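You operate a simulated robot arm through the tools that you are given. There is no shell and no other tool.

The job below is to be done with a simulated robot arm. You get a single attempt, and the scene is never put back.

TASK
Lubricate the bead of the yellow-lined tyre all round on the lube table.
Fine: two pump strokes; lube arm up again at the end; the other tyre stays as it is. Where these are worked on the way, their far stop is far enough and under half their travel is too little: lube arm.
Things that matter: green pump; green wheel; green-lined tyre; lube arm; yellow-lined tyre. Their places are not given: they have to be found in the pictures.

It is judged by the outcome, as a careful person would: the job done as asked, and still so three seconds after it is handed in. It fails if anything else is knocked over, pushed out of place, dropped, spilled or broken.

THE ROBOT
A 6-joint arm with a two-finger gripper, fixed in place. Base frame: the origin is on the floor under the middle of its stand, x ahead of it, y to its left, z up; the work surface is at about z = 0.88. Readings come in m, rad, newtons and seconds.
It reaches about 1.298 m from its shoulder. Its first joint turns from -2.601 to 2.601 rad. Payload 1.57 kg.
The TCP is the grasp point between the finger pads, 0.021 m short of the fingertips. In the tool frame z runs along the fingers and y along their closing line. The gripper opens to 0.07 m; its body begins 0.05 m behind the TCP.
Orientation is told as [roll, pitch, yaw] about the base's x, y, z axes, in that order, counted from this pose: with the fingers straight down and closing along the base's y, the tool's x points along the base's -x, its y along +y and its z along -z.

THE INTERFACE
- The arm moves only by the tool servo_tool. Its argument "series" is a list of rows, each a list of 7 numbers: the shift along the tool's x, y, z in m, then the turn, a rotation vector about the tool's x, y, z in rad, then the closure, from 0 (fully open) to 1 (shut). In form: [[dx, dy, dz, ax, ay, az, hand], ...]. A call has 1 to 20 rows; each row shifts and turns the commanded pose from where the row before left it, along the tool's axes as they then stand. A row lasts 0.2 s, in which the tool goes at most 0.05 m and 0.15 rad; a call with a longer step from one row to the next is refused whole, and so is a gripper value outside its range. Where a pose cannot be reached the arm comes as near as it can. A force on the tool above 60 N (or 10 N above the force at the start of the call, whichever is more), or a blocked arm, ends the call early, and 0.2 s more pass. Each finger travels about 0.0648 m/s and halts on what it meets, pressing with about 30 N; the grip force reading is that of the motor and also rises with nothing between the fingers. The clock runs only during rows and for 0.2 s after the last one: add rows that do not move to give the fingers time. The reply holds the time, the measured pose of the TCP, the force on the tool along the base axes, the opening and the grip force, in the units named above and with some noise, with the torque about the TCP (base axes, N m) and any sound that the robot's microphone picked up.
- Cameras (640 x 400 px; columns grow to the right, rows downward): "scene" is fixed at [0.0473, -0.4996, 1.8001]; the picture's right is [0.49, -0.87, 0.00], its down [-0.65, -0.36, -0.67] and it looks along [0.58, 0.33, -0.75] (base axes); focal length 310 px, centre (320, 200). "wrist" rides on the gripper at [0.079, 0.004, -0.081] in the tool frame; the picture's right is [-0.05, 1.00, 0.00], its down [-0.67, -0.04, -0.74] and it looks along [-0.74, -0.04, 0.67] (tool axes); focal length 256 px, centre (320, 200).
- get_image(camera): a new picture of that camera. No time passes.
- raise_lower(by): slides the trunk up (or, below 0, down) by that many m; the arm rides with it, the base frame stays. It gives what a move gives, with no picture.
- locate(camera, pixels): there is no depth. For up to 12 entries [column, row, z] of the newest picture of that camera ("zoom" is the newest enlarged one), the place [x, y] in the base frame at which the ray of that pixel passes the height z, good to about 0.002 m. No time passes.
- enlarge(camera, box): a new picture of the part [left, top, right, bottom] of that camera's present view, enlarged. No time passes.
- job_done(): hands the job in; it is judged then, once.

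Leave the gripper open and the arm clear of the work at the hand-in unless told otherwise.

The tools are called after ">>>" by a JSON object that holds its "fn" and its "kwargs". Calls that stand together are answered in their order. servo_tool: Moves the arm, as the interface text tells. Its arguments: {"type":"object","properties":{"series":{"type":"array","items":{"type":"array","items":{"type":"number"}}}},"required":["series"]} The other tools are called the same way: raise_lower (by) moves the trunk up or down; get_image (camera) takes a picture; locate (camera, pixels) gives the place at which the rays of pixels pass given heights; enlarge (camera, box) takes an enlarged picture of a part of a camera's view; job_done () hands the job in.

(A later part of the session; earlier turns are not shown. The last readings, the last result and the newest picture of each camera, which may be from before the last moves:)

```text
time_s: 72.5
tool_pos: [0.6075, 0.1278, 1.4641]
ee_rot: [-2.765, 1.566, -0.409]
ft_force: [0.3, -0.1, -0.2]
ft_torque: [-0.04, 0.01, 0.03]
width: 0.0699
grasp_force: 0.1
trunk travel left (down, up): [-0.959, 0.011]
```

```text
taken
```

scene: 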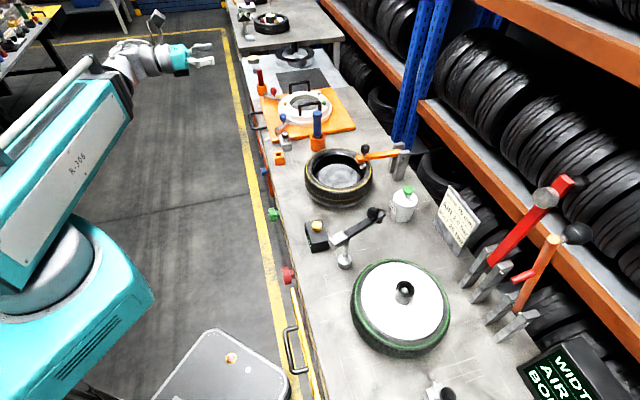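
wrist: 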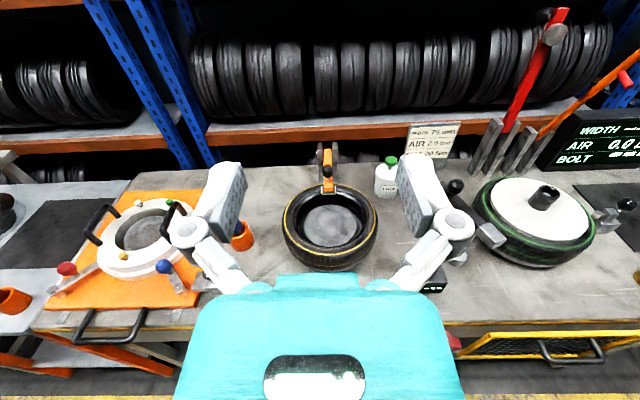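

One lowering may be at most 0.4 m, so I lower by 0.4.

>>> {"fn": "raise_lower", "kwargs": {"by": -0.4}}

>>> {"fn": "get_image", "kwargs": {"camera": "wrist"}}

>>> {"fn": "get_image", "kwargs": {"camera": "scene"}}

```text
time_s: 76.3
tool_pos: [0.6061, 0.1283, 1.0643]
ee_rot: [2.934, 1.566, -0.991]
ft_force: [-0.5, -0.5, -0.6]
ft_torque: [-0.01, 0.02, 0.0]
width: 0.0702
grasp_force: 0.1
trunk travel left (down, up): [-0.559, 0.411]
```

```text
taken
```

wrist: 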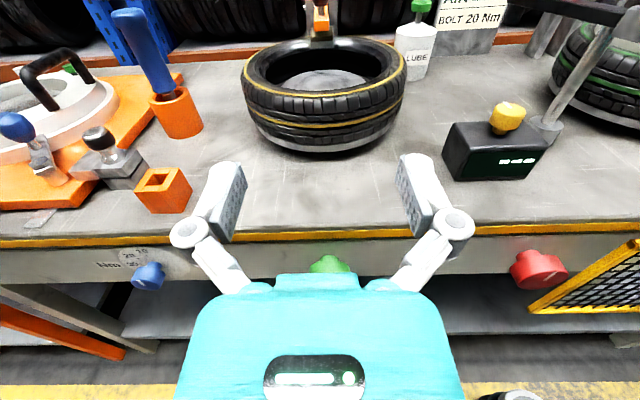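

```text
taken
```

scene: 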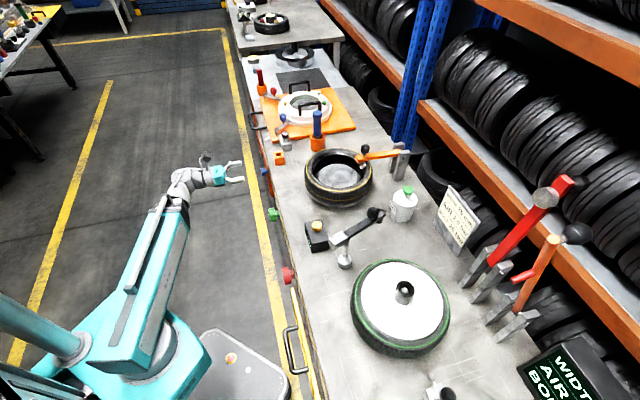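

Wheel at (330,263), right ahead and below. I lower another 0.22 m and look again.

>>> {"fn": "raise_lower", "kwargs": {"by": -0.22}}

>>> {"fn": "get_image", "kwargs": {"camera": "wrist"}}

>>> {"fn": "enlarge", "kwargs": {"camera": "scene", "box": [180, 140, 320, 260]}}

```text
time_s: 78.7
tool_pos: [0.6064, 0.1286, 0.8443]
ee_rot: [2.933, 1.567, -0.996]
ft_force: [-0.7, -0.1, 0.2]
ft_torque: [0.04, 0.01, 0.0]
width: 0.0699
grasp_force: 0.0
trunk travel left (down, up): [-0.339, 0.631]
```

```text
taken
```

wrist: 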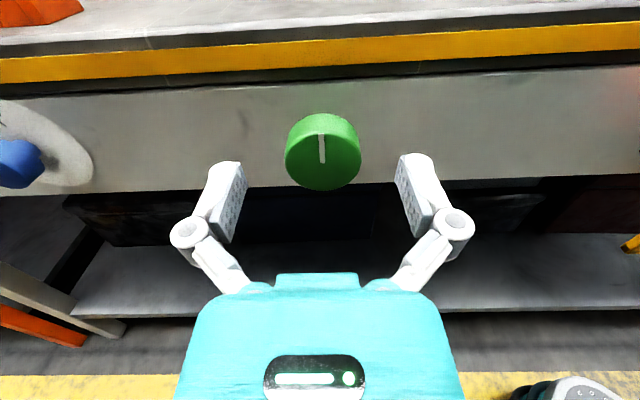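

```text
3.33 times, centred on (250, 200) of scene
```

zoom: 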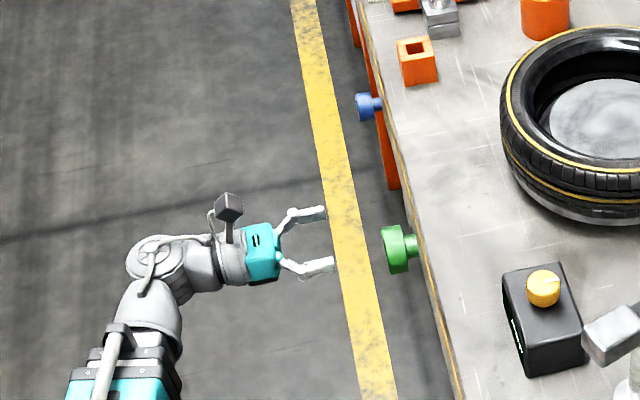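

The wheel sits between the fingers' lines at (323,152). I zoom to fix its centre.

>>> {"fn": "enlarge", "kwargs": {"camera": "wrist", "box": [270, 95, 380, 205]}}

>>> {"fn": "locate", "kwargs": {"camera": "wrist", "pixels": [[323, 160, 0.797], [285, 160, 0.797], [361, 155, 0.797]]}}

```text
3.64 times, centred on (325, 150) of wrist
```

zoom: 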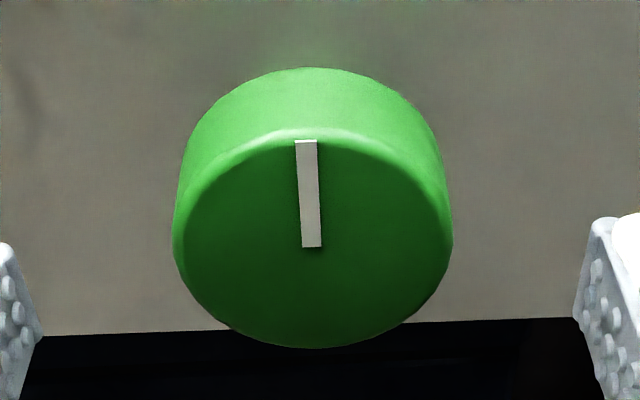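

```text
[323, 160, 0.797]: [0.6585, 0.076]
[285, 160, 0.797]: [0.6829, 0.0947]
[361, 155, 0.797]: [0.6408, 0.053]
```

The face centre is at (322.8,162.6), which puts the axis at t 0.520, z 0.799. I lower 4.5 cm; if aligned, the centre should then appear near (320,108).

>>> {"fn": "raise_lower", "kwargs": {"by": -0.0455}}

>>> {"fn": "enlarge", "kwargs": {"camera": "wrist", "box": [260, 50, 380, 170]}}

```text
time_s: 79.6
tool_pos: [0.6062, 0.1275, 0.7983]
ee_rot: [2.93, 1.568, -0.996]
ft_force: [0.3, 0.1, 0.5]
ft_torque: [0.0, -0.03, 0.02]
width: 0.0701
grasp_force: 0.1
trunk travel left (down, up): [-0.293, 0.677]
```

```text
3.33 times, centred on (320, 110) of wrist
```

zoom: 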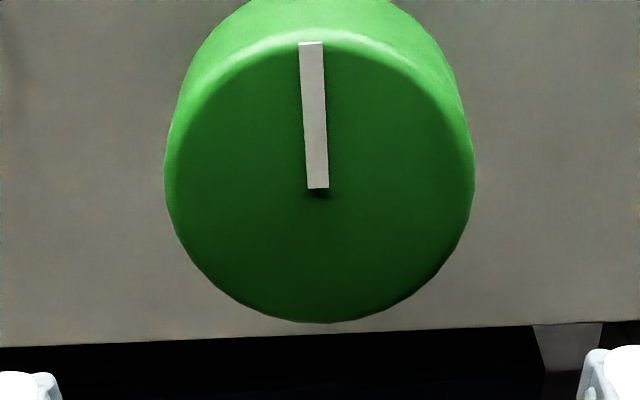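

The wheel axis is within 2 mm of the tool axis (it's about 1.7 mm higher). I raise 1.5 mm, then roll back to the start of the roll range so that almost a full turn is available in one grip.

>>> {"fn": "raise_lower", "kwargs": {"by": 0.0017}}

>>> {"fn": "servo_tool", "kwargs": {"series": [[0, 0, 0, 0, 0, -0.14, 0], [0, 0, 0, 0, 0, -0.14, 0], [0, 0, 0, 0, 0, -0.14, 0], [0, 0, 0, 0, 0, -0.14, 0], [0, 0, 0, 0, 0, -0.14, 0], [0, 0, 0, 0, 0, -0.14, 0], [0, 0, 0, 0, 0, -0.14, 0], [0, 0, 0, 0, 0, -0.14, 0], [0, 0, 0, 0, 0, -0.14, 0], [0, 0, 0, 0, 0, -0.14, 0], [0, 0, 0, 0, 0, 0, 0]]}}

>>> {"fn": "get_image", "kwargs": {"camera": "wrist"}}

```text
time_s: 80.1
tool_pos: [0.6061, 0.1284, 0.8004]
ee_rot: [2.929, 1.568, -0.997]
ft_force: [-1.0, -0.6, -0.3]
ft_torque: [-0.01, -0.01, -0.02]
width: 0.0701
grasp_force: 0.0
trunk travel left (down, up): [-0.295, 0.675]
```

```text
time_s: 82.5
tool_pos: [0.6075, 0.1274, 0.8008]
ee_rot: [1.573, 0.17, -2.354]
ft_force: [0.3, 0.0, 0.2]
ft_torque: [-0.03, -0.02, -0.02]
width: 0.07
grasp_force: 0.0
trunk travel left (down, up): [-0.295, 0.675]
```

```text
taken
```

wrist: 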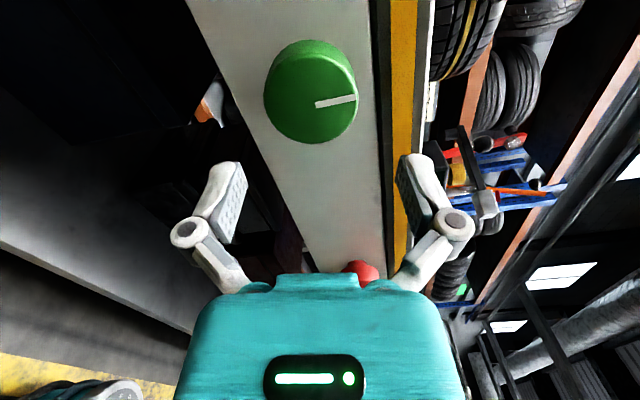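

I check the alignment again in this roll.

>>> {"fn": "enlarge", "kwargs": {"camera": "wrist", "box": [250, 30, 380, 160]}}

```text
3.08 times, centred on (315, 95) of wrist
```

zoom: 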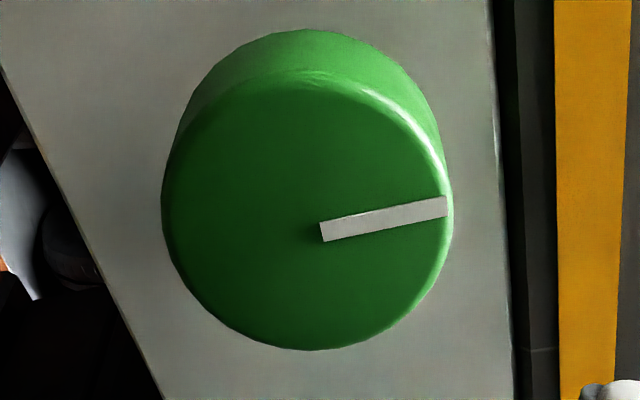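

In this roll the wheel's outline is centred about 10 px left of where it should be, i.e. the wheel axis is 4–6 mm lower than the tool axis. I lower by 4.5 mm and re-check.

>>> {"fn": "raise_lower", "kwargs": {"by": -0.0045}}

>>> {"fn": "enlarge", "kwargs": {"camera": "wrist", "box": [255, 40, 385, 170]}}

```text
time_s: 83.0
tool_pos: [0.6084, 0.1274, 0.7957]
ee_rot: [1.576, 0.168, -2.353]
ft_force: [-0.4, -0.3, 1.1]
ft_torque: [-0.01, -0.01, -0.02]
width: 0.0701
grasp_force: 0.2
trunk travel left (down, up): [-0.29, 0.68]
```

```text
3.08 times, centred on (320, 105) of wrist
```

zoom: 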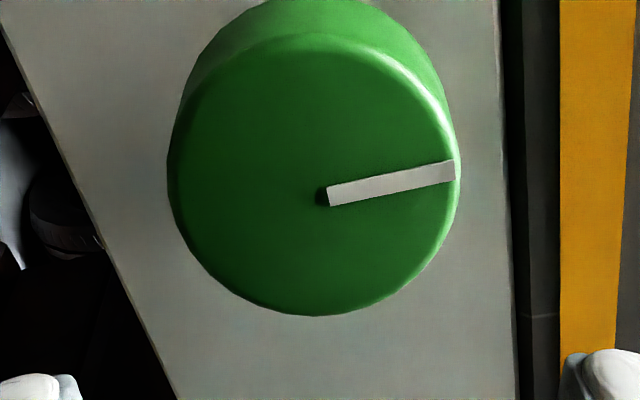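

Now centred to about 1 mm. I lower 1 mm more and advance 7 cm straight along the tool axis so the open fingers pass above and below the wheel.

>>> {"fn": "raise_lower", "kwargs": {"by": -0.001}}

>>> {"fn": "servo_tool", "kwargs": {"series": [[0, 0, 0.01, 0, 0, 0, 0], [0, 0, 0.01, 0, 0, 0, 0], [0, 0, 0.01, 0, 0, 0, 0], [0, 0, 0.01, 0, 0, 0, 0], [0, 0, 0.006, 0, 0, 0, 0], [0, 0, 0, 0, 0, 0, 0]]}}

>>> {"fn": "get_image", "kwargs": {"camera": "wrist"}}

>>> {"fn": "enlarge", "kwargs": {"camera": "scene", "box": [200, 150, 320, 260]}}

```text
time_s: 83.5
tool_pos: [0.607, 0.1275, 0.7944]
ee_rot: [1.575, 0.171, -2.354]
ft_force: [-0.6, 0.6, -0.5]
ft_torque: [-0.04, 0.01, -0.01]
width: 0.0698
grasp_force: 0.0
trunk travel left (down, up): [-0.289, 0.681]
```

```text
time_s: 84.9
tool_pos: [0.6396, 0.0954, 0.796]
ee_rot: [1.575, 0.171, -2.353]
ft_force: [0.4, 0.5, -0.6]
ft_torque: [-0.02, -0.01, 0.0]
width: 0.0701
grasp_force: 0.0
trunk travel left (down, up): [-0.289, 0.681]
```

```text
taken
```

wrist: 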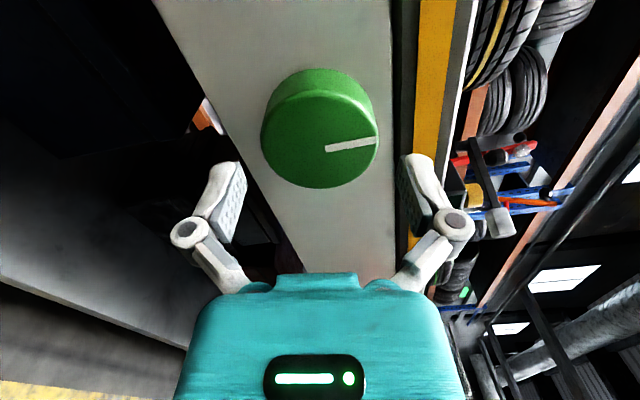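

```text
3.64 times, centred on (260, 205) of scene
```

zoom: 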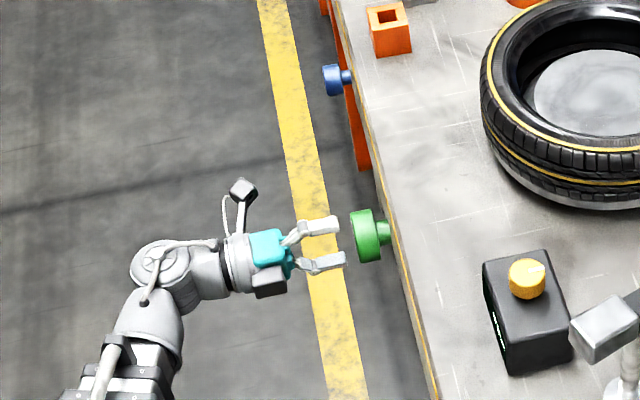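

The wheel is centred between the fingers (261–379 px against pads at 245 and 398). I advance the last 2.5 cm.

>>> {"fn": "servo_tool", "kwargs": {"series": [[0, 0, 0.008, 0, 0, 0, 0], [0, 0, 0.008, 0, 0, 0, 0], [0, 0, 0.008, 0, 0, 0, 0], [0, 0, 0, 0, 0, 0, 0]]}}

>>> {"fn": "get_image", "kwargs": {"camera": "wrist"}}

>>> {"fn": "enlarge", "kwargs": {"camera": "scene", "box": [200, 150, 320, 260]}}

```text
time_s: 85.9
tool_pos: [0.6554, 0.0787, 0.7944]
ee_rot: [1.577, 0.17, -2.354]
ft_force: [0.4, 0.4, -0.5]
ft_torque: [-0.01, -0.03, 0.02]
width: 0.0701
grasp_force: 0.0
trunk travel left (down, up): [-0.289, 0.681]
```

```text
taken
```

wrist: 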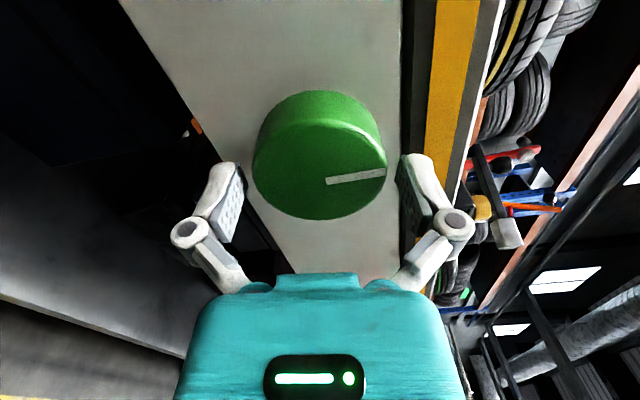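

```text
3.64 times, centred on (260, 205) of scene
```

zoom: 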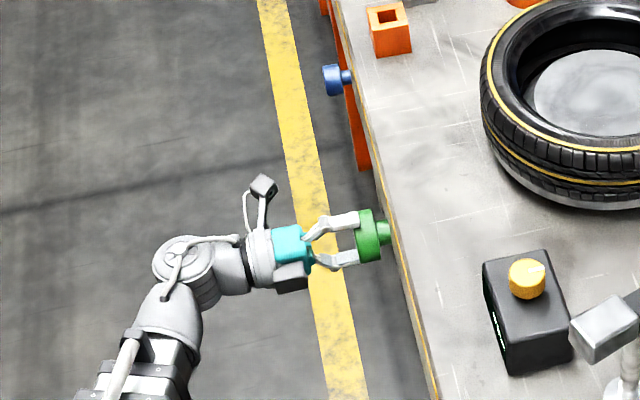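

No contact so far. I zoom in to judge how far the fingers overlap the wheel.

>>> {"fn": "enlarge", "kwargs": {"camera": "scene", "box": [275, 195, 325, 230]}}

>>> {"fn": "enlarge", "kwargs": {"camera": "wrist", "box": [230, 80, 420, 240]}}

```text
11.43 times, centred on (300, 212) of scene
```

zoom: 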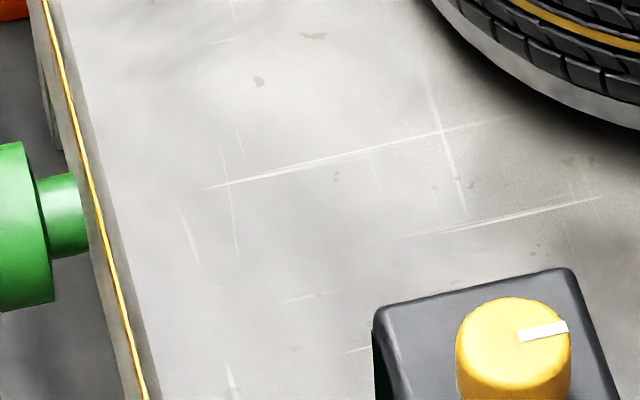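

```text
2.50 times, centred on (325, 160) of wrist
```

zoom: 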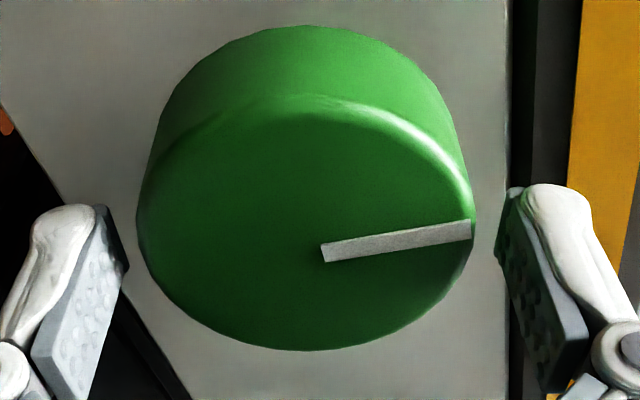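

>>> {"fn": "enlarge", "kwargs": {"camera": "scene", "box": [255, 195, 295, 235]}}

```text
10.00 times, centred on (275, 215) of scene
```

zoom: 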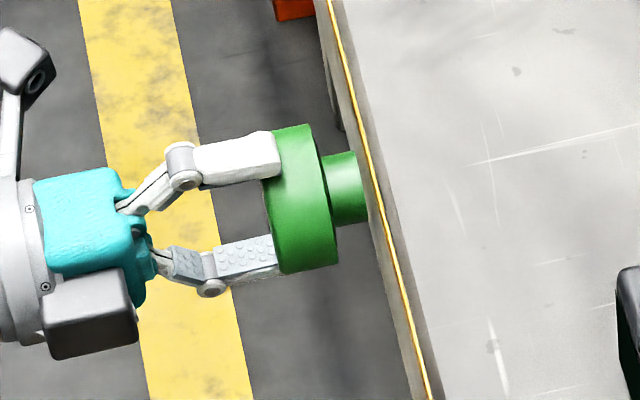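

The fingertips overlap the wheel by about 1 cm. I go 8 mm further, then close on it.

>>> {"fn": "servo_tool", "kwargs": {"series": [[0, 0, 0.004, 0, 0, 0, 0], [0, 0, 0.004, 0, 0, 0, 0], [0, 0, 0, 0, 0, 0, 1], [0, 0, 0, 0, 0, 0, 1], [0, 0, 0, 0, 0, 0, 1]]}}

>>> {"fn": "get_image", "kwargs": {"camera": "wrist"}}

>>> {"fn": "enlarge", "kwargs": {"camera": "scene", "box": [255, 195, 295, 235]}}

```text
time_s: 87.1
tool_pos: [0.661, 0.0732, 0.7954]
ee_rot: [1.576, 0.173, -2.355]
ft_force: [-2.1, 2.5, -6.2]
ft_torque: [0.28, 0.3, 0.62]
width: 0.0587
grasp_force: 31.9
trunk travel left (down, up): [-0.289, 0.681]
```

```text
taken
```

wrist: 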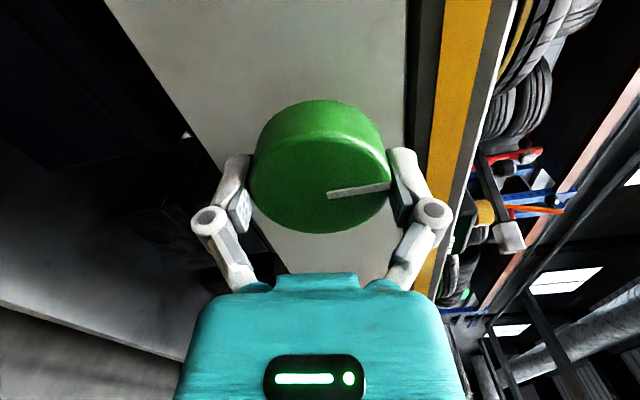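

```text
10.00 times, centred on (275, 215) of scene
```

zoom: 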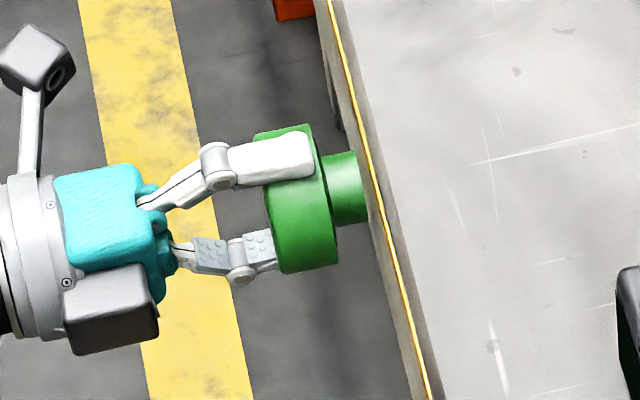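

Gripped firmly (opening 5.9 cm). I take a close baseline picture of the tyre and then turn the wheel by a small amount to see what happens.

>>> {"fn": "enlarge", "kwargs": {"camera": "scene", "box": [295, 135, 415, 215]}}

>>> {"fn": "servo_tool", "kwargs": {"series": [[0, 0, 0, 0, 0, 0.1, 1], [0, 0, 0, 0, 0, 0.1, 1], [0, 0, 0, 0, 0, 0.1, 1], [0, 0, 0, 0, 0, 0.1, 1], [0, 0, 0, 0, 0, 0, 1]]}}

>>> {"fn": "get_image", "kwargs": {"camera": "wrist"}}

>>> {"fn": "enlarge", "kwargs": {"camera": "scene", "box": [295, 135, 415, 215]}}

```text
5.00 times, centred on (355, 175) of scene
```

zoom: 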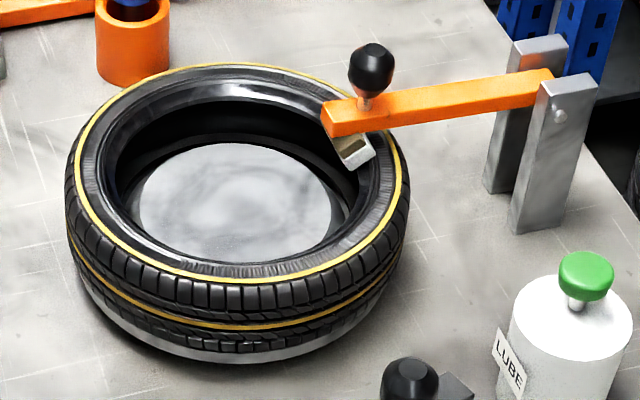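

```text
time_s: 88.3
tool_pos: [0.6616, 0.0717, 0.7953]
ee_rot: [1.577, 0.571, -2.353]
ft_force: [-0.3, 3.0, -5.8]
ft_torque: [-0.47, 0.5, 0.02]
width: 0.0588
grasp_force: 32.3
trunk travel left (down, up): [-0.289, 0.681]
```

```text
taken
```

wrist: 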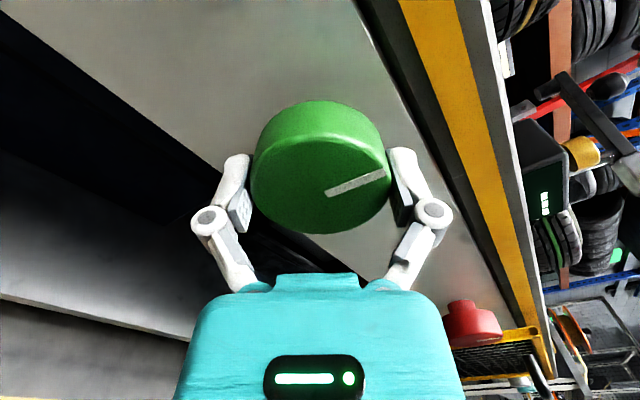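

```text
5.00 times, centred on (355, 175) of scene
```

zoom: 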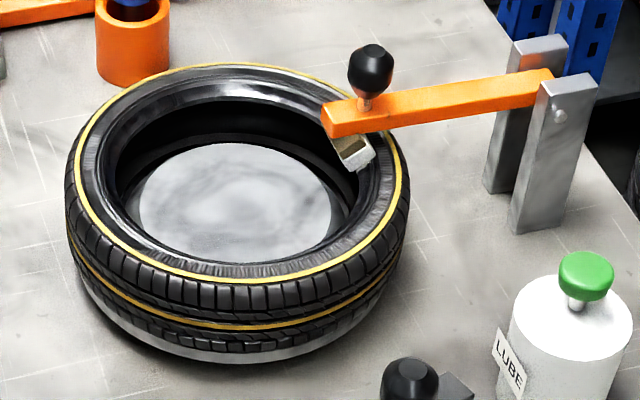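

The mark moved about 12° relative to the fingers while the tool turned 23°, so the wheel turned partly and the grip slipped partly, or it lagged. I turn another 0.5 rad and compare.

>>> {"fn": "servo_tool", "kwargs": {"series": [[0, 0, 0, 0, 0, 0.1, 1], [0, 0, 0, 0, 0, 0.1, 1], [0, 0, 0, 0, 0, 0.1, 1], [0, 0, 0, 0, 0, 0.1, 1], [0, 0, 0, 0, 0, 0.1, 1], [0, 0, 0, 0, 0, 0, 1]]}}

>>> {"fn": "get_image", "kwargs": {"camera": "wrist"}}

>>> {"fn": "enlarge", "kwargs": {"camera": "scene", "box": [295, 135, 415, 215]}}

```text
time_s: 89.7
tool_pos: [0.6623, 0.0723, 0.7944]
ee_rot: [1.578, 1.072, -2.349]
ft_force: [1.8, 0.5, -1.2]
ft_torque: [-0.42, 0.33, -0.07]
width: 0.0595
grasp_force: 31.9
trunk travel left (down, up): [-0.289, 0.681]
```

```text
taken
```

wrist: 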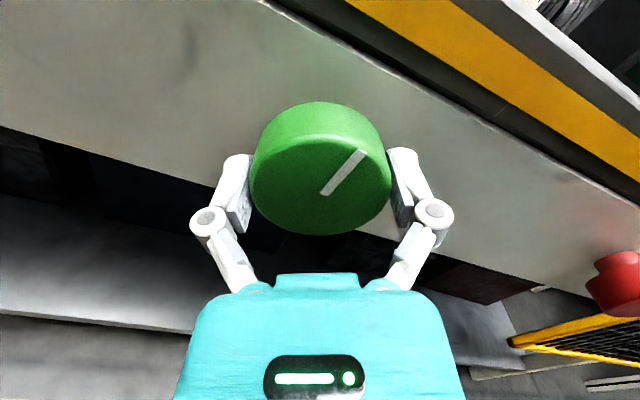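

```text
5.00 times, centred on (355, 175) of scene
```

zoom: 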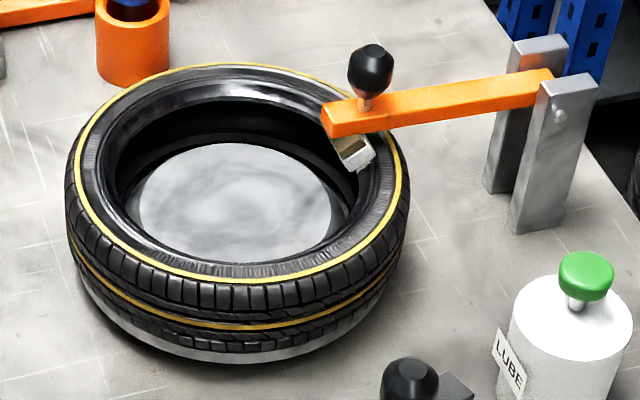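

The mark keeps moving in the tool frame: in this direction the wheel has almost stopped and the pads slip. I try the other direction with the same grip to compare.

>>> {"fn": "servo_tool", "kwargs": {"series": [[0, 0, 0, 0, 0, -0.1, 1], [0, 0, 0, 0, 0, -0.1, 1], [0, 0, 0, 0, 0, -0.1, 1], [0, 0, 0, 0, 0, -0.1, 1], [0, 0, 0, 0, 0, -0.1, 1], [0, 0, 0, 0, 0, 0, 1]]}}

>>> {"fn": "get_image", "kwargs": {"camera": "wrist"}}

>>> {"fn": "enlarge", "kwargs": {"camera": "scene", "box": [295, 135, 415, 215]}}

```text
time_s: 91.1
tool_pos: [0.6622, 0.0719, 0.7937]
ee_rot: [1.577, 0.569, -2.353]
ft_force: [9.1, -1.6, 4.1]
ft_torque: [-0.06, -0.02, 0.49]
width: 0.0591
grasp_force: 32.3
trunk travel left (down, up): [-0.289, 0.681]
```

```text
taken
```

wrist: 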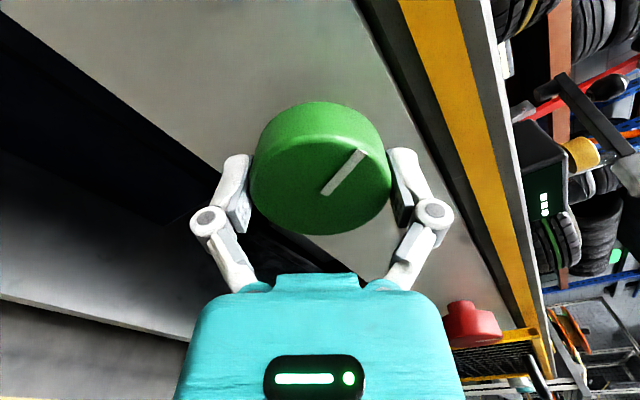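

```text
5.00 times, centred on (355, 175) of scene
```

zoom: 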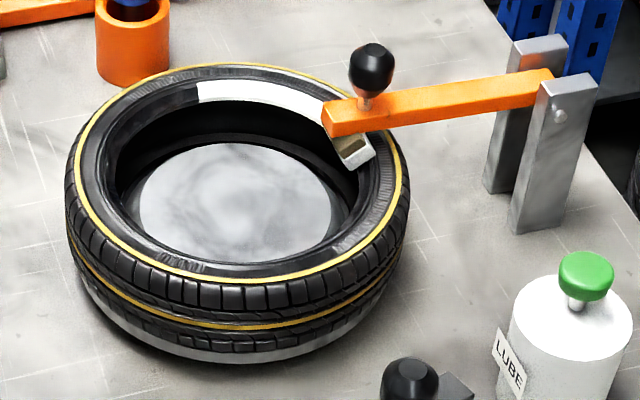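

In this direction the wheel turns with the fingers (mark fixed in the tool frame), and a white lubed arc has appeared on the bead from (195,92) to (325,108). So this is the working direction. I use the little roll left, 0.4 rad, and look.

>>> {"fn": "servo_tool", "kwargs": {"series": [[0, 0, 0, 0, 0, -0.1, 1], [0, 0, 0, 0, 0, -0.1, 1], [0, 0, 0, 0, 0, -0.1, 1], [0, 0, 0, 0, 0, -0.1, 1], [0, 0, 0, 0, 0, 0, 1]]}}

>>> {"fn": "get_image", "kwargs": {"camera": "wrist"}}

>>> {"fn": "enlarge", "kwargs": {"camera": "scene", "box": [295, 135, 415, 215]}}

```text
time_s: 92.3
tool_pos: [0.6625, 0.0724, 0.7951]
ee_rot: [1.573, 0.17, -2.353]
ft_force: [12.9, -4.8, 9.3]
ft_torque: [0.06, 0.11, 0.41]
width: 0.0591
grasp_force: 31.9
trunk travel left (down, up): [-0.289, 0.681]
```

```text
taken
```

wrist: 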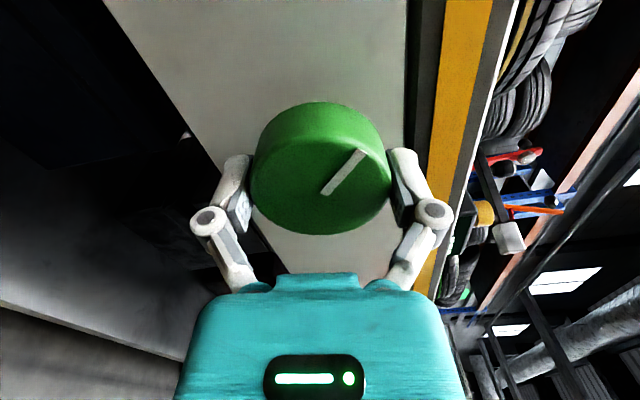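

```text
5.00 times, centred on (355, 175) of scene
```

zoom: 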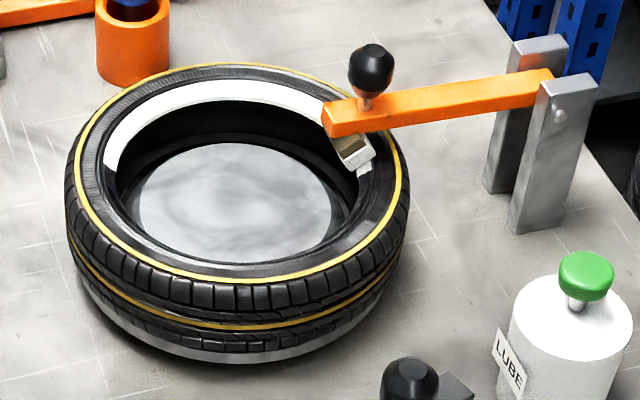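

The white arc has grown to about 150° around the bead after 0.9 rad of wheel, so the tyre turns roughly three times as far as the wheel; about 1.4 rad more closes the ring. I open the fingers, back off 4 cm, roll back 1.95 rad for a new grip.

>>> {"fn": "servo_tool", "kwargs": {"series": [[0, 0, 0, 0, 0, 0, 0], [0, 0, 0, 0, 0, 0, 0], [0, 0, 0, 0, 0, 0, 0]]}}

>>> {"fn": "get_image", "kwargs": {"camera": "wrist"}}

```text
time_s: 93.1
tool_pos: [0.6621, 0.0732, 0.795]
ee_rot: [1.574, 0.171, -2.355]
ft_force: [0.0, 1.0, -1.0]
ft_torque: [0.03, -0.01, 0.0]
width: 0.0698
grasp_force: 0.1
trunk travel left (down, up): [-0.289, 0.681]
```

```text
taken
```

wrist: 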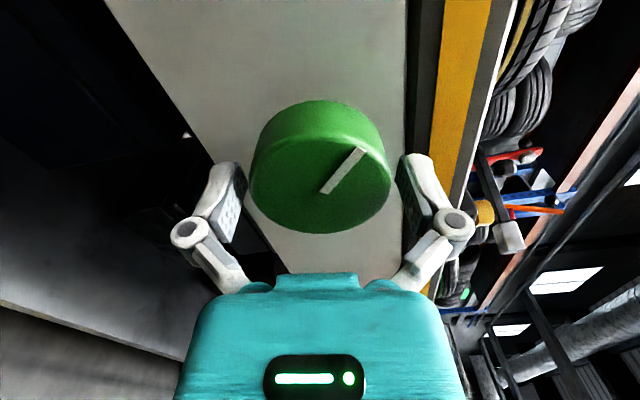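

The wheel stands centred and free between the open fingers. I back off, roll, and look at the alignment before going in again.

>>> {"fn": "servo_tool", "kwargs": {"series": [[0, 0, -0.01, 0, 0, 0, 0], [0, 0, -0.01, 0, 0, 0, 0], [0, 0, -0.01, 0, 0, 0, 0], [0, 0, -0.01, 0, 0, 0, 0], [0, 0, 0, 0, 0, 0.15, 0], [0, 0, 0, 0, 0, 0.15, 0], [0, 0, 0, 0, 0, 0.15, 0], [0, 0, 0, 0, 0, 0.15, 0], [0, 0, 0, 0, 0, 0.15, 0], [0, 0, 0, 0, 0, 0.15, 0], [0, 0, 0, 0, 0, 0.15, 0], [0, 0, 0, 0, 0, 0.15, 0], [0, 0, 0, 0, 0, 0.15, 0], [0, 0, 0, 0, 0, 0.15, 0], [0, 0, 0, 0, 0, 0.15, 0], [0, 0, 0, 0, 0, 0.15, 0], [0, 0, 0, 0, 0, 0.15, 0], [0, 0, 0, 0, 0, 0, 0]]}}

>>> {"fn": "get_image", "kwargs": {"camera": "wrist"}}

```text
time_s: 96.9
tool_pos: [0.6346, 0.1011, 0.7949]
ee_rot: [-1.578, 1.021, 0.78]
ft_force: [0.1, 0.8, 0.4]
ft_torque: [0.0, -0.02, 0.01]
width: 0.0699
grasp_force: 0.1
trunk travel left (down, up): [-0.289, 0.681]
```

```text
taken
```

wrist: 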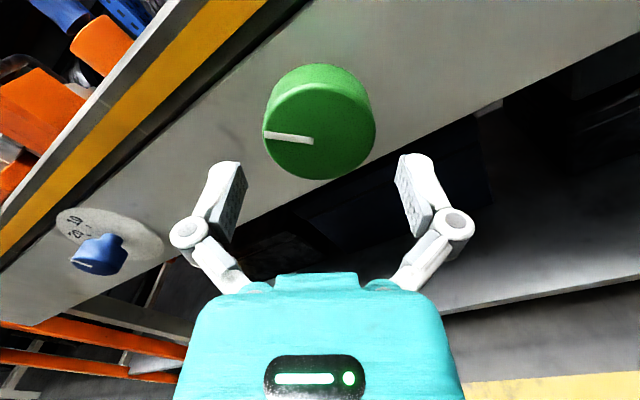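

Still centred (262–376 px). I go in again 4 cm and close.

>>> {"fn": "servo_tool", "kwargs": {"series": [[0, 0, 0.01, 0, 0, 0, 0], [0, 0, 0.01, 0, 0, 0, 0], [0, 0, 0.01, 0, 0, 0, 0], [0, 0, 0.01, 0, 0, 0, 0], [0, 0, 0, 0, 0, 0, 0], [0, 0, 0, 0, 0, 0, 1], [0, 0, 0, 0, 0, 0, 1], [0, 0, 0, 0, 0, 0, 1]]}}

>>> {"fn": "get_image", "kwargs": {"camera": "wrist"}}

```text
time_s: 98.7
tool_pos: [0.6622, 0.0735, 0.7948]
ee_rot: [-1.579, 1.023, 0.781]
ft_force: [3.1, 4.3, 6.2]
ft_torque: [0.07, 0.08, 0.6]
width: 0.059
grasp_force: 31.8
trunk travel left (down, up): [-0.289, 0.681]
```

```text
taken
```

wrist: 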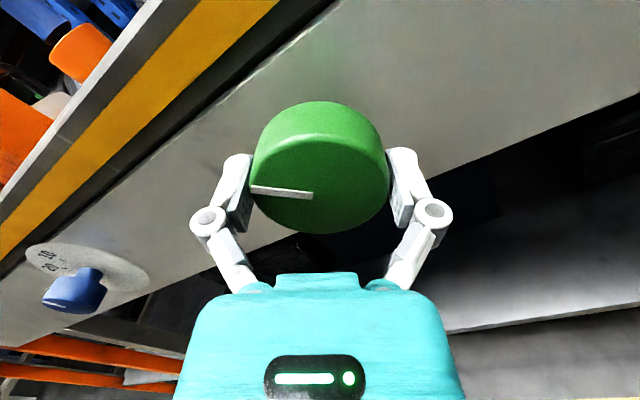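

Gripped again (5.9 cm). I turn the wheel 0.6 rad in the working direction and check the bead.

>>> {"fn": "servo_tool", "kwargs": {"series": [[0, 0, 0, 0, 0, -0.1, 1], [0, 0, 0, 0, 0, -0.1, 1], [0, 0, 0, 0, 0, -0.1, 1], [0, 0, 0, 0, 0, -0.1, 1], [0, 0, 0, 0, 0, -0.1, 1], [0, 0, 0, 0, 0, -0.1, 1], [0, 0, 0, 0, 0, 0, 1]]}}

>>> {"fn": "get_image", "kwargs": {"camera": "wrist"}}

>>> {"fn": "enlarge", "kwargs": {"camera": "scene", "box": [295, 135, 415, 215]}}

```text
time_s: 100.3
tool_pos: [0.6622, 0.0728, 0.7949]
ee_rot: [1.676, 1.515, -2.248]
ft_force: [-3.6, 20.6, 5.0]
ft_torque: [0.11, 0.1, 0.43]
width: 0.0592
grasp_force: 32.3
trunk travel left (down, up): [-0.289, 0.681]
```

```text
taken
```

wrist: 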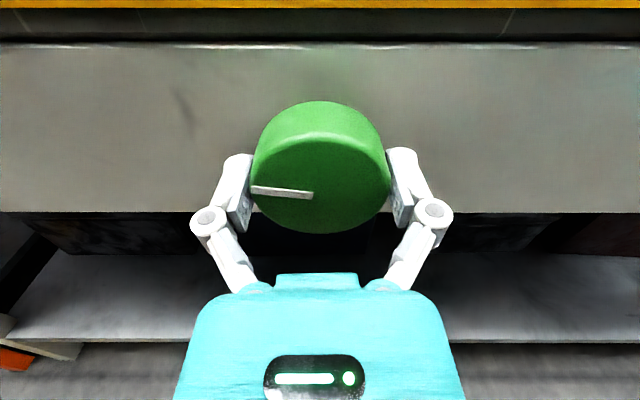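

```text
5.00 times, centred on (355, 175) of scene
```

zoom: 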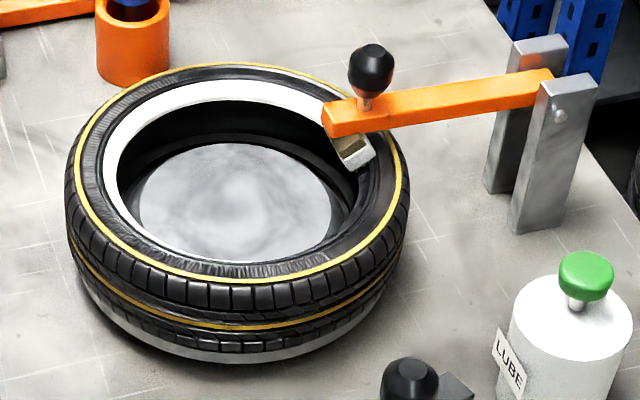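

The white ring now reaches about 240°, down to (215,258). I turn another 0.6 rad.

>>> {"fn": "servo_tool", "kwargs": {"series": [[0, 0, 0, 0, 0, -0.1, 1], [0, 0, 0, 0, 0, -0.1, 1], [0, 0, 0, 0, 0, -0.1, 1], [0, 0, 0, 0, 0, -0.1, 1], [0, 0, 0, 0, 0, -0.1, 1], [0, 0, 0, 0, 0, -0.1, 1], [0, 0, 0, 0, 0, 0, 1]]}}

>>> {"fn": "enlarge", "kwargs": {"camera": "scene", "box": [295, 135, 415, 215]}}

>>> {"fn": "get_image", "kwargs": {"camera": "wrist"}}

```text
time_s: 101.9
tool_pos: [0.6622, 0.0738, 0.7959]
ee_rot: [1.578, 0.918, -2.348]
ft_force: [-6.6, 19.3, -1.4]
ft_torque: [0.12, 0.01, 0.22]
width: 0.0591
grasp_force: 32.6
trunk travel left (down, up): [-0.289, 0.681]
```

```text
5.00 times, centred on (355, 175) of scene
```

zoom: 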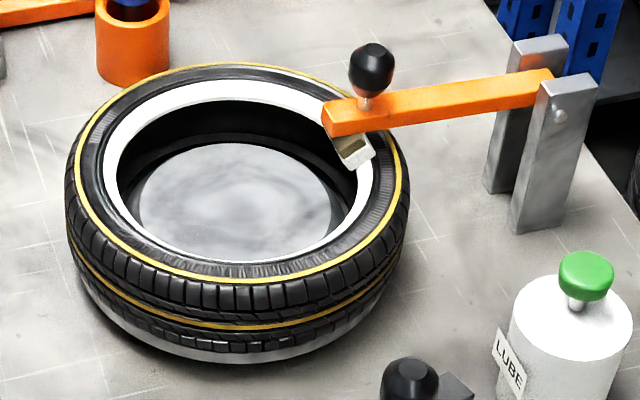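

```text
taken
```

wrist: 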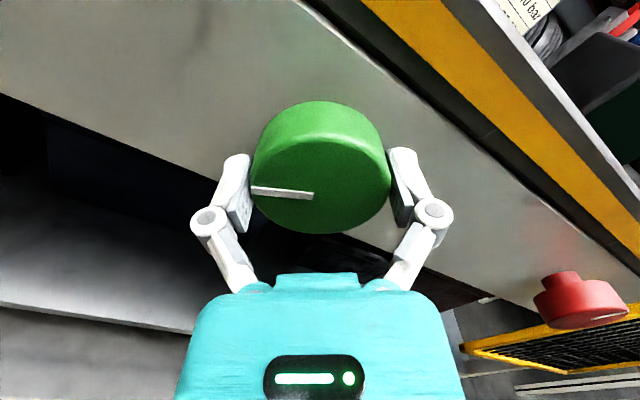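

The white ring is now nearly closed right round to the pad's other side. To be sure of the overlap I turn a further 0.6 rad.

>>> {"fn": "servo_tool", "kwargs": {"series": [[0, 0, 0, 0, 0, -0.1, 1], [0, 0, 0, 0, 0, -0.1, 1], [0, 0, 0, 0, 0, -0.1, 1], [0, 0, 0, 0, 0, -0.1, 1], [0, 0, 0, 0, 0, -0.1, 1], [0, 0, 0, 0, 0, -0.1, 1], [0, 0, 0, 0, 0, 0, 1]]}}

>>> {"fn": "enlarge", "kwargs": {"camera": "scene", "box": [300, 140, 390, 210]}}

>>> {"fn": "get_image", "kwargs": {"camera": "wrist"}}

```text
time_s: 103.5
tool_pos: [0.6622, 0.0735, 0.796]
ee_rot: [1.575, 0.318, -2.352]
ft_force: [-4.5, 13.3, -4.4]
ft_torque: [0.07, 0.03, 0.56]
width: 0.0588
grasp_force: 31.8
trunk travel left (down, up): [-0.289, 0.681]
```

```text
5.71 times, centred on (345, 175) of scene
```

zoom: 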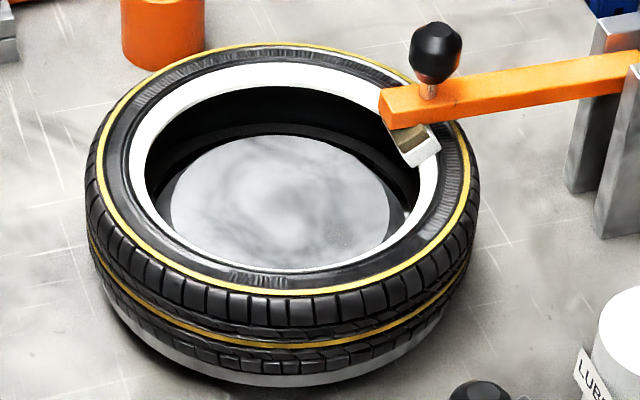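

```text
taken
```

wrist: 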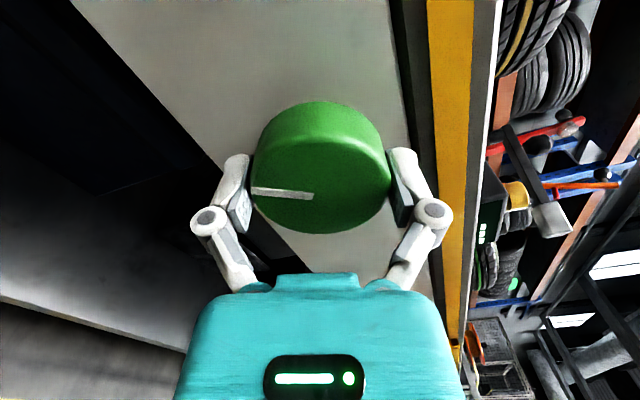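

The bead now shows white all the way round. I open the fingers, back off 6 cm, roll the camera to the top and then raise the trunk to inspect the ring from above, with the lever still down.

>>> {"fn": "servo_tool", "kwargs": {"series": [[0, 0, 0, 0, 0, 0, 0], [0, 0, 0, 0, 0, 0, 0], [0, 0, 0, 0, 0, 0, 0], [0, 0, -0.01, 0, 0, 0, 0], [0, 0, -0.01, 0, 0, 0, 0], [0, 0, -0.01, 0, 0, 0, 0], [0, 0, -0.01, 0, 0, 0, 0], [0, 0, -0.015, 0, 0, 0, 0], [0, 0, -0.015, 0, 0, 0, 0], [0, 0, 0, 0, 0, 0.15, 0], [0, 0, 0, 0, 0, 0.15, 0], [0, 0, 0, 0, 0, 0.15, 0], [0, 0, 0, 0, 0, 0.15, 0], [0, 0, 0, 0, 0, 0.15, 0], [0, 0, 0, 0, 0, 0.15, 0], [0, 0, 0, 0, 0, 0.15, 0], [0, 0, 0, 0, 0, 0.15, 0], [0, 0, 0, 0, 0, 0, 0]]}}

>>> {"fn": "raise_lower", "kwargs": {"by": 0.36}}

>>> {"fn": "get_image", "kwargs": {"camera": "wrist"}}

>>> {"fn": "get_image", "kwargs": {"camera": "scene"}}

```text
time_s: 107.3
tool_pos: [0.6119, 0.1218, 0.7955]
ee_rot: [1.649, 1.518, -2.275]
ft_force: [0.2, -0.2, -0.8]
ft_torque: [0.04, -0.02, 0.0]
width: 0.0701
grasp_force: 0.0
trunk travel left (down, up): [-0.289, 0.681]
```

```text
time_s: 110.8
tool_pos: [0.612, 0.123, 1.1555]
ee_rot: [1.647, 1.518, -2.277]
ft_force: [-0.9, 0.4, -0.2]
ft_torque: [0.0, -0.03, -0.01]
width: 0.0701
grasp_force: 0.0
trunk travel left (down, up): [-0.649, 0.321]
```

```text
taken
```

wrist: 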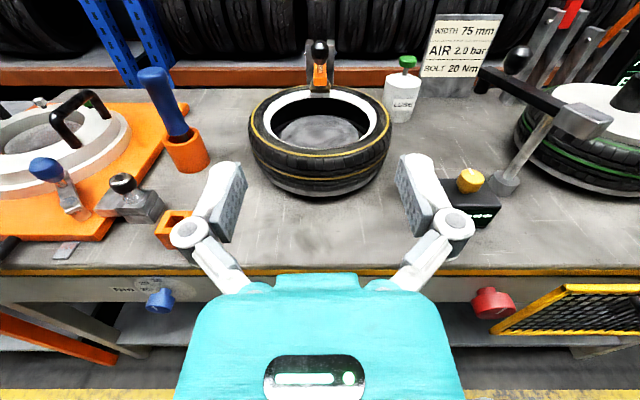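

```text
taken
```

scene: 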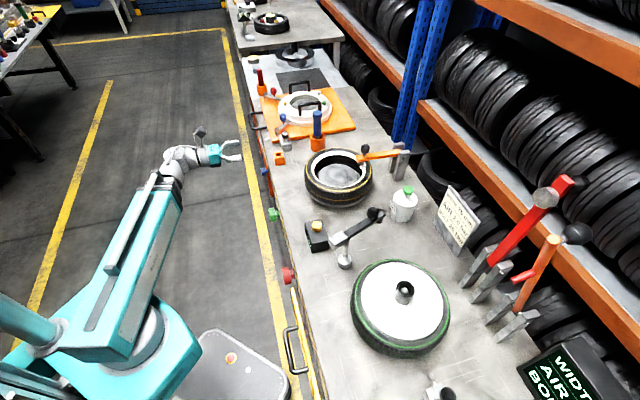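

I enlarge the tyre from here; the far half of the bead is well in view.

>>> {"fn": "enlarge", "kwargs": {"camera": "wrist", "box": [240, 30, 400, 210]}}

>>> {"fn": "enlarge", "kwargs": {"camera": "scene", "box": [300, 140, 380, 200]}}

```text
2.22 times, centred on (320, 120) of wrist
```

zoom: 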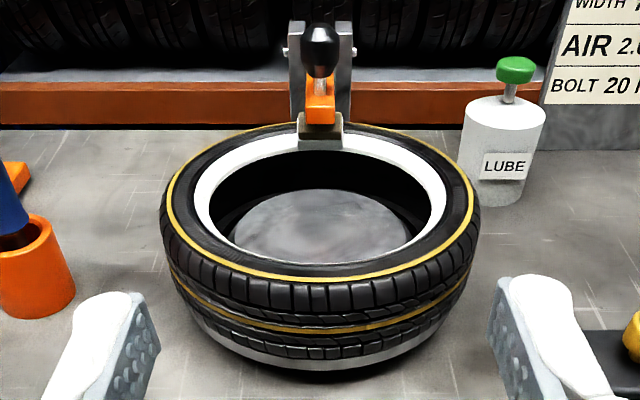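

```text
6.67 times, centred on (340, 170) of scene
```

zoom: 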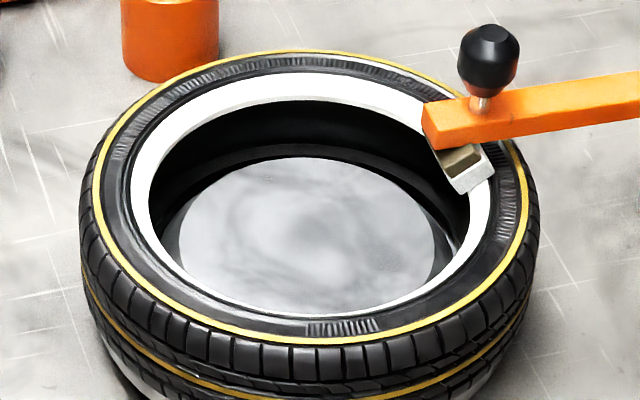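

The white ring is continuous. I raise the trunk to the top and view the ring once more from there, then roll the tool back.

>>> {"fn": "raise_lower", "kwargs": {"by": 0.31}}

>>> {"fn": "enlarge", "kwargs": {"camera": "wrist", "box": [260, 120, 400, 290]}}

>>> {"fn": "servo_tool", "kwargs": {"series": [[0, 0, 0, 0, 0, 0.15, 0], [0, 0, 0, 0, 0, 0.15, 0], [0, 0, 0, 0, 0, 0.15, 0], [0, 0, 0, 0, 0, 0.15, 0], [0, 0, 0, 0, 0, 0.15, 0], [0, 0, 0, 0, 0, 0.15, 0], [0, 0, 0, 0, 0, 0.15, 0], [0, 0, 0, 0, 0, 0.15, 0], [0, 0, 0, 0, 0, 0.15, 0], [0, 0, 0, 0, 0, 0.15, 0], [0, 0, 0, 0, 0, 0.15, 0], [0, 0, 0, 0, 0, 0.15, 0], [0, 0, 0, 0, 0, 0.15, 0], [0, 0, 0, 0, 0, 0.15, 0], [0, 0, 0, 0, 0, 0.15, 0], [0, 0, 0, 0, 0, 0.15, 0], [0, 0, 0, 0, 0, 0.15, 0], [0, 0, 0, 0, 0, 0.15, 0], [0, 0, 0, 0, 0, 0, 0]]}}

```text
time_s: 113.9
tool_pos: [0.6117, 0.1228, 1.4652]
ee_rot: [1.646, 1.519, -2.277]
ft_force: [0.7, 0.6, -0.5]
ft_torque: [0.0, -0.01, 0.02]
width: 0.0701
grasp_force: 0.0
trunk travel left (down, up): [-0.959, 0.011]
```

```text
2.35 times, centred on (330, 205) of wrist
```

zoom: 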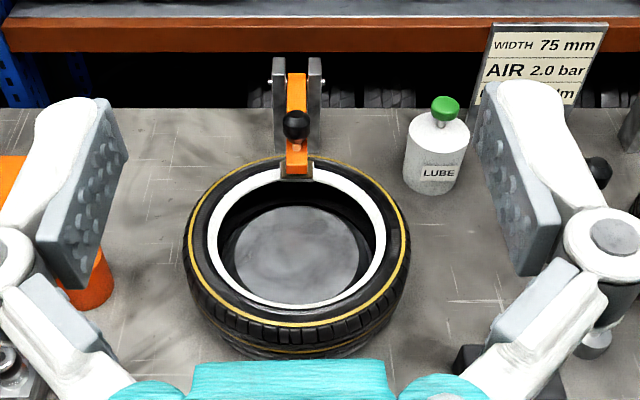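

```text
time_s: 117.9
tool_pos: [0.6107, 0.1223, 1.4641]
ee_rot: [-1.579, -1.079, 0.793]
ft_force: [0.3, -0.7, 0.9]
ft_torque: [0.04, 0.0, 0.03]
width: 0.07
grasp_force: 0.1
trunk travel left (down, up): [-0.959, 0.011]
```

The ring is closed all round, seen from above. I finish the roll (0.49 rad) and tilt the tool back to pointing straight down.

>>> {"fn": "servo_tool", "kwargs": {"series": [[0, 0, 0, 0, 0, 0.15, 0], [0, 0, 0, 0, 0, 0.15, 0], [0, 0, 0, 0, 0, 0.15, 0], [0, 0, 0, 0, 0, 0.042, 0], [0, 0, 0, 0, 0, 0, 0]]}}

>>> {"fn": "servo_tool", "kwargs": {"series": [[0.0284, 0, -0.0021, 0, 0.15, 0, 0], [0.0284, 0, -0.0021, 0, 0.15, 0, 0], [0.0284, 0, -0.0021, 0, 0.15, 0, 0], [0.0284, 0, -0.0021, 0, 0.15, 0, 0], [0.0284, 0, -0.0021, 0, 0.15, 0, 0], [0.0284, 0, -0.0021, 0, 0.15, 0, 0], [0.0284, 0, -0.0021, 0, 0.15, 0, 0], [0.0284, 0, -0.0021, 0, 0.15, 0, 0], [0.0284, 0, -0.0021, 0, 0.15, 0, 0], [0.0284, 0, -0.0021, 0, 0.15, 0, 0], [0, 0, 0, 0, 0, 0, 0]]}}

```text
time_s: 119.1
tool_pos: [0.6125, 0.1228, 1.4658]
ee_rot: [-2.728, -1.566, 1.943]
ft_force: [0.5, 0.3, 0.4]
ft_torque: [0.01, 0.04, 0.04]
width: 0.0699
grasp_force: 0.0
trunk travel left (down, up): [-0.959, 0.011]
```

```text
time_s: 121.5
tool_pos: [0.486, 0.2468, 1.278]
ee_rot: [-0.004, -0.073, -0.784]
ft_force: [0.6, 0.3, 0.1]
ft_torque: [-0.01, -0.03, 0.01]
width: 0.0703
grasp_force: 0.2
out of reach, approached as far as the arm can: row 6
trunk travel left (down, up): [-0.959, 0.011]
```

Almost level-down; I remove the last 0.073 rad of tilt and move over the table toward the lever at this height.

>>> {"fn": "servo_tool", "kwargs": {"series": [[0.0138, 0, -0.0005, 0, 0.073, 0, 0], [0, 0, 0, 0, 0, 0, 0]]}}

>>> {"fn": "servo_tool", "kwargs": {"series": [[-0.045, 0.0002, 0, 0, 0, 0, 0], [-0.045, 0.0002, 0, 0, 0, 0, 0], [-0.045, 0.0002, 0, 0, 0, 0, 0], [-0.045, 0.0002, 0, 0, 0, 0, 0], [-0.045, 0.0002, 0, 0, 0, 0, 0], [-0.045, 0.0002, 0, 0, 0, 0, 0], [-0.045, 0.0002, 0, 0, 0, 0, 0], [-0.045, 0.0002, 0, 0, 0, 0, 0], [-0.045, 0.0002, 0, 0, 0, 0, 0], [-0.045, 0.0002, 0, 0, 0, 0, 0], [-0.045, 0.0002, 0, 0, 0, 0, 0], [-0.045, 0.0002, 0, 0, 0, 0, 0], [0, 0, 0, 0, 0, 0, 0]]}}

>>> {"fn": "get_image", "kwargs": {"camera": "wrist"}}

```text
time_s: 122.1
tool_pos: [0.4773, 0.256, 1.2778]
ee_rot: [-0.004, -0.002, -0.786]
ft_force: [-0.4, -0.6, -1.0]
ft_torque: [0.0, -0.01, 0.0]
width: 0.07
grasp_force: 0.1
trunk travel left (down, up): [-0.959, 0.011]
```

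```text
time_s: 124.9
tool_pos: [0.8596, -0.1232, 1.2786]
ee_rot: [-0.005, -0.003, -0.784]
ft_force: [0.1, 0.3, 0.5]
ft_torque: [-0.03, 0.01, 0.02]
width: 0.0699
grasp_force: 0.0
trunk travel left (down, up): [-0.959, 0.011]
```

```text
taken
```

wrist: 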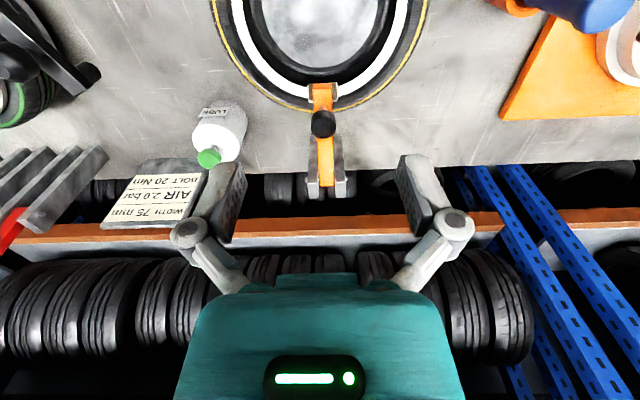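

The knob is at (323,123), i.e. about n 0.79, t 0.520, top z ≈ 1.08. I move above it and lower partway to check.

>>> {"fn": "servo_tool", "kwargs": {"series": [[-0.032, -0.0003, 0, 0, 0, 0, 0], [-0.032, -0.0003, 0, 0, 0, 0, 0], [-0.032, -0.0003, 0, 0, 0, 0, 0], [0, 0, 0, 0, 0, 0, 0]]}}

>>> {"fn": "raise_lower", "kwargs": {"by": -0.12}}

>>> {"fn": "get_image", "kwargs": {"camera": "wrist"}}

>>> {"fn": "enlarge", "kwargs": {"camera": "scene", "box": [330, 100, 430, 190]}}

```text
time_s: 125.9
tool_pos: [0.9278, -0.1912, 1.2786]
ee_rot: [-0.005, -0.004, -0.785]
ft_force: [0.1, 0.3, 0.0]
ft_torque: [0.0, 0.01, 0.01]
width: 0.07
grasp_force: 0.1
trunk travel left (down, up): [-0.959, 0.011]
```

```text
time_s: 127.4
tool_pos: [0.9288, -0.1915, 1.1582]
ee_rot: [-0.003, -0.002, -0.786]
ft_force: [0.8, -0.2, -0.7]
ft_torque: [0.01, 0.01, 0.02]
width: 0.07
grasp_force: 0.1
trunk travel left (down, up): [-0.839, 0.131]
```

```text
taken
```

wrist: 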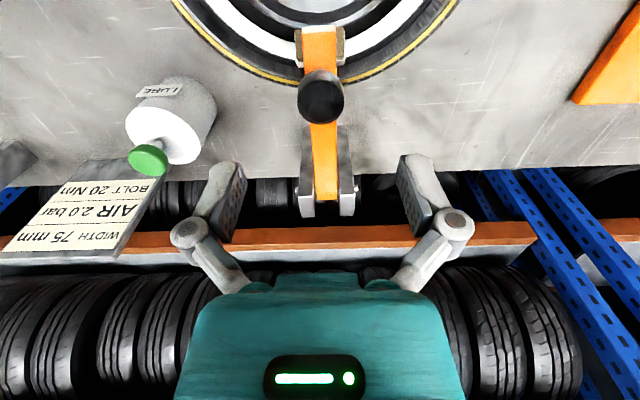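

```text
4.44 times, centred on (380, 145) of scene
```

zoom: 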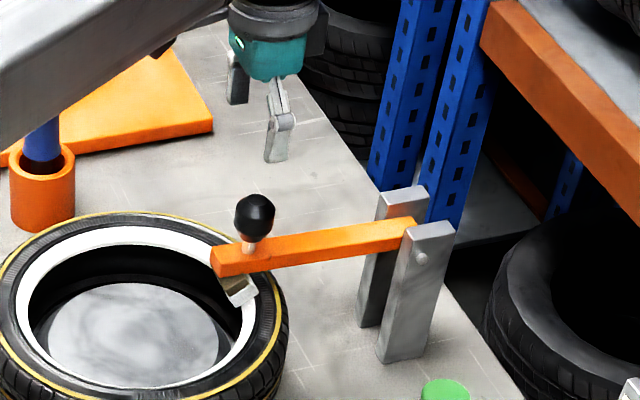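

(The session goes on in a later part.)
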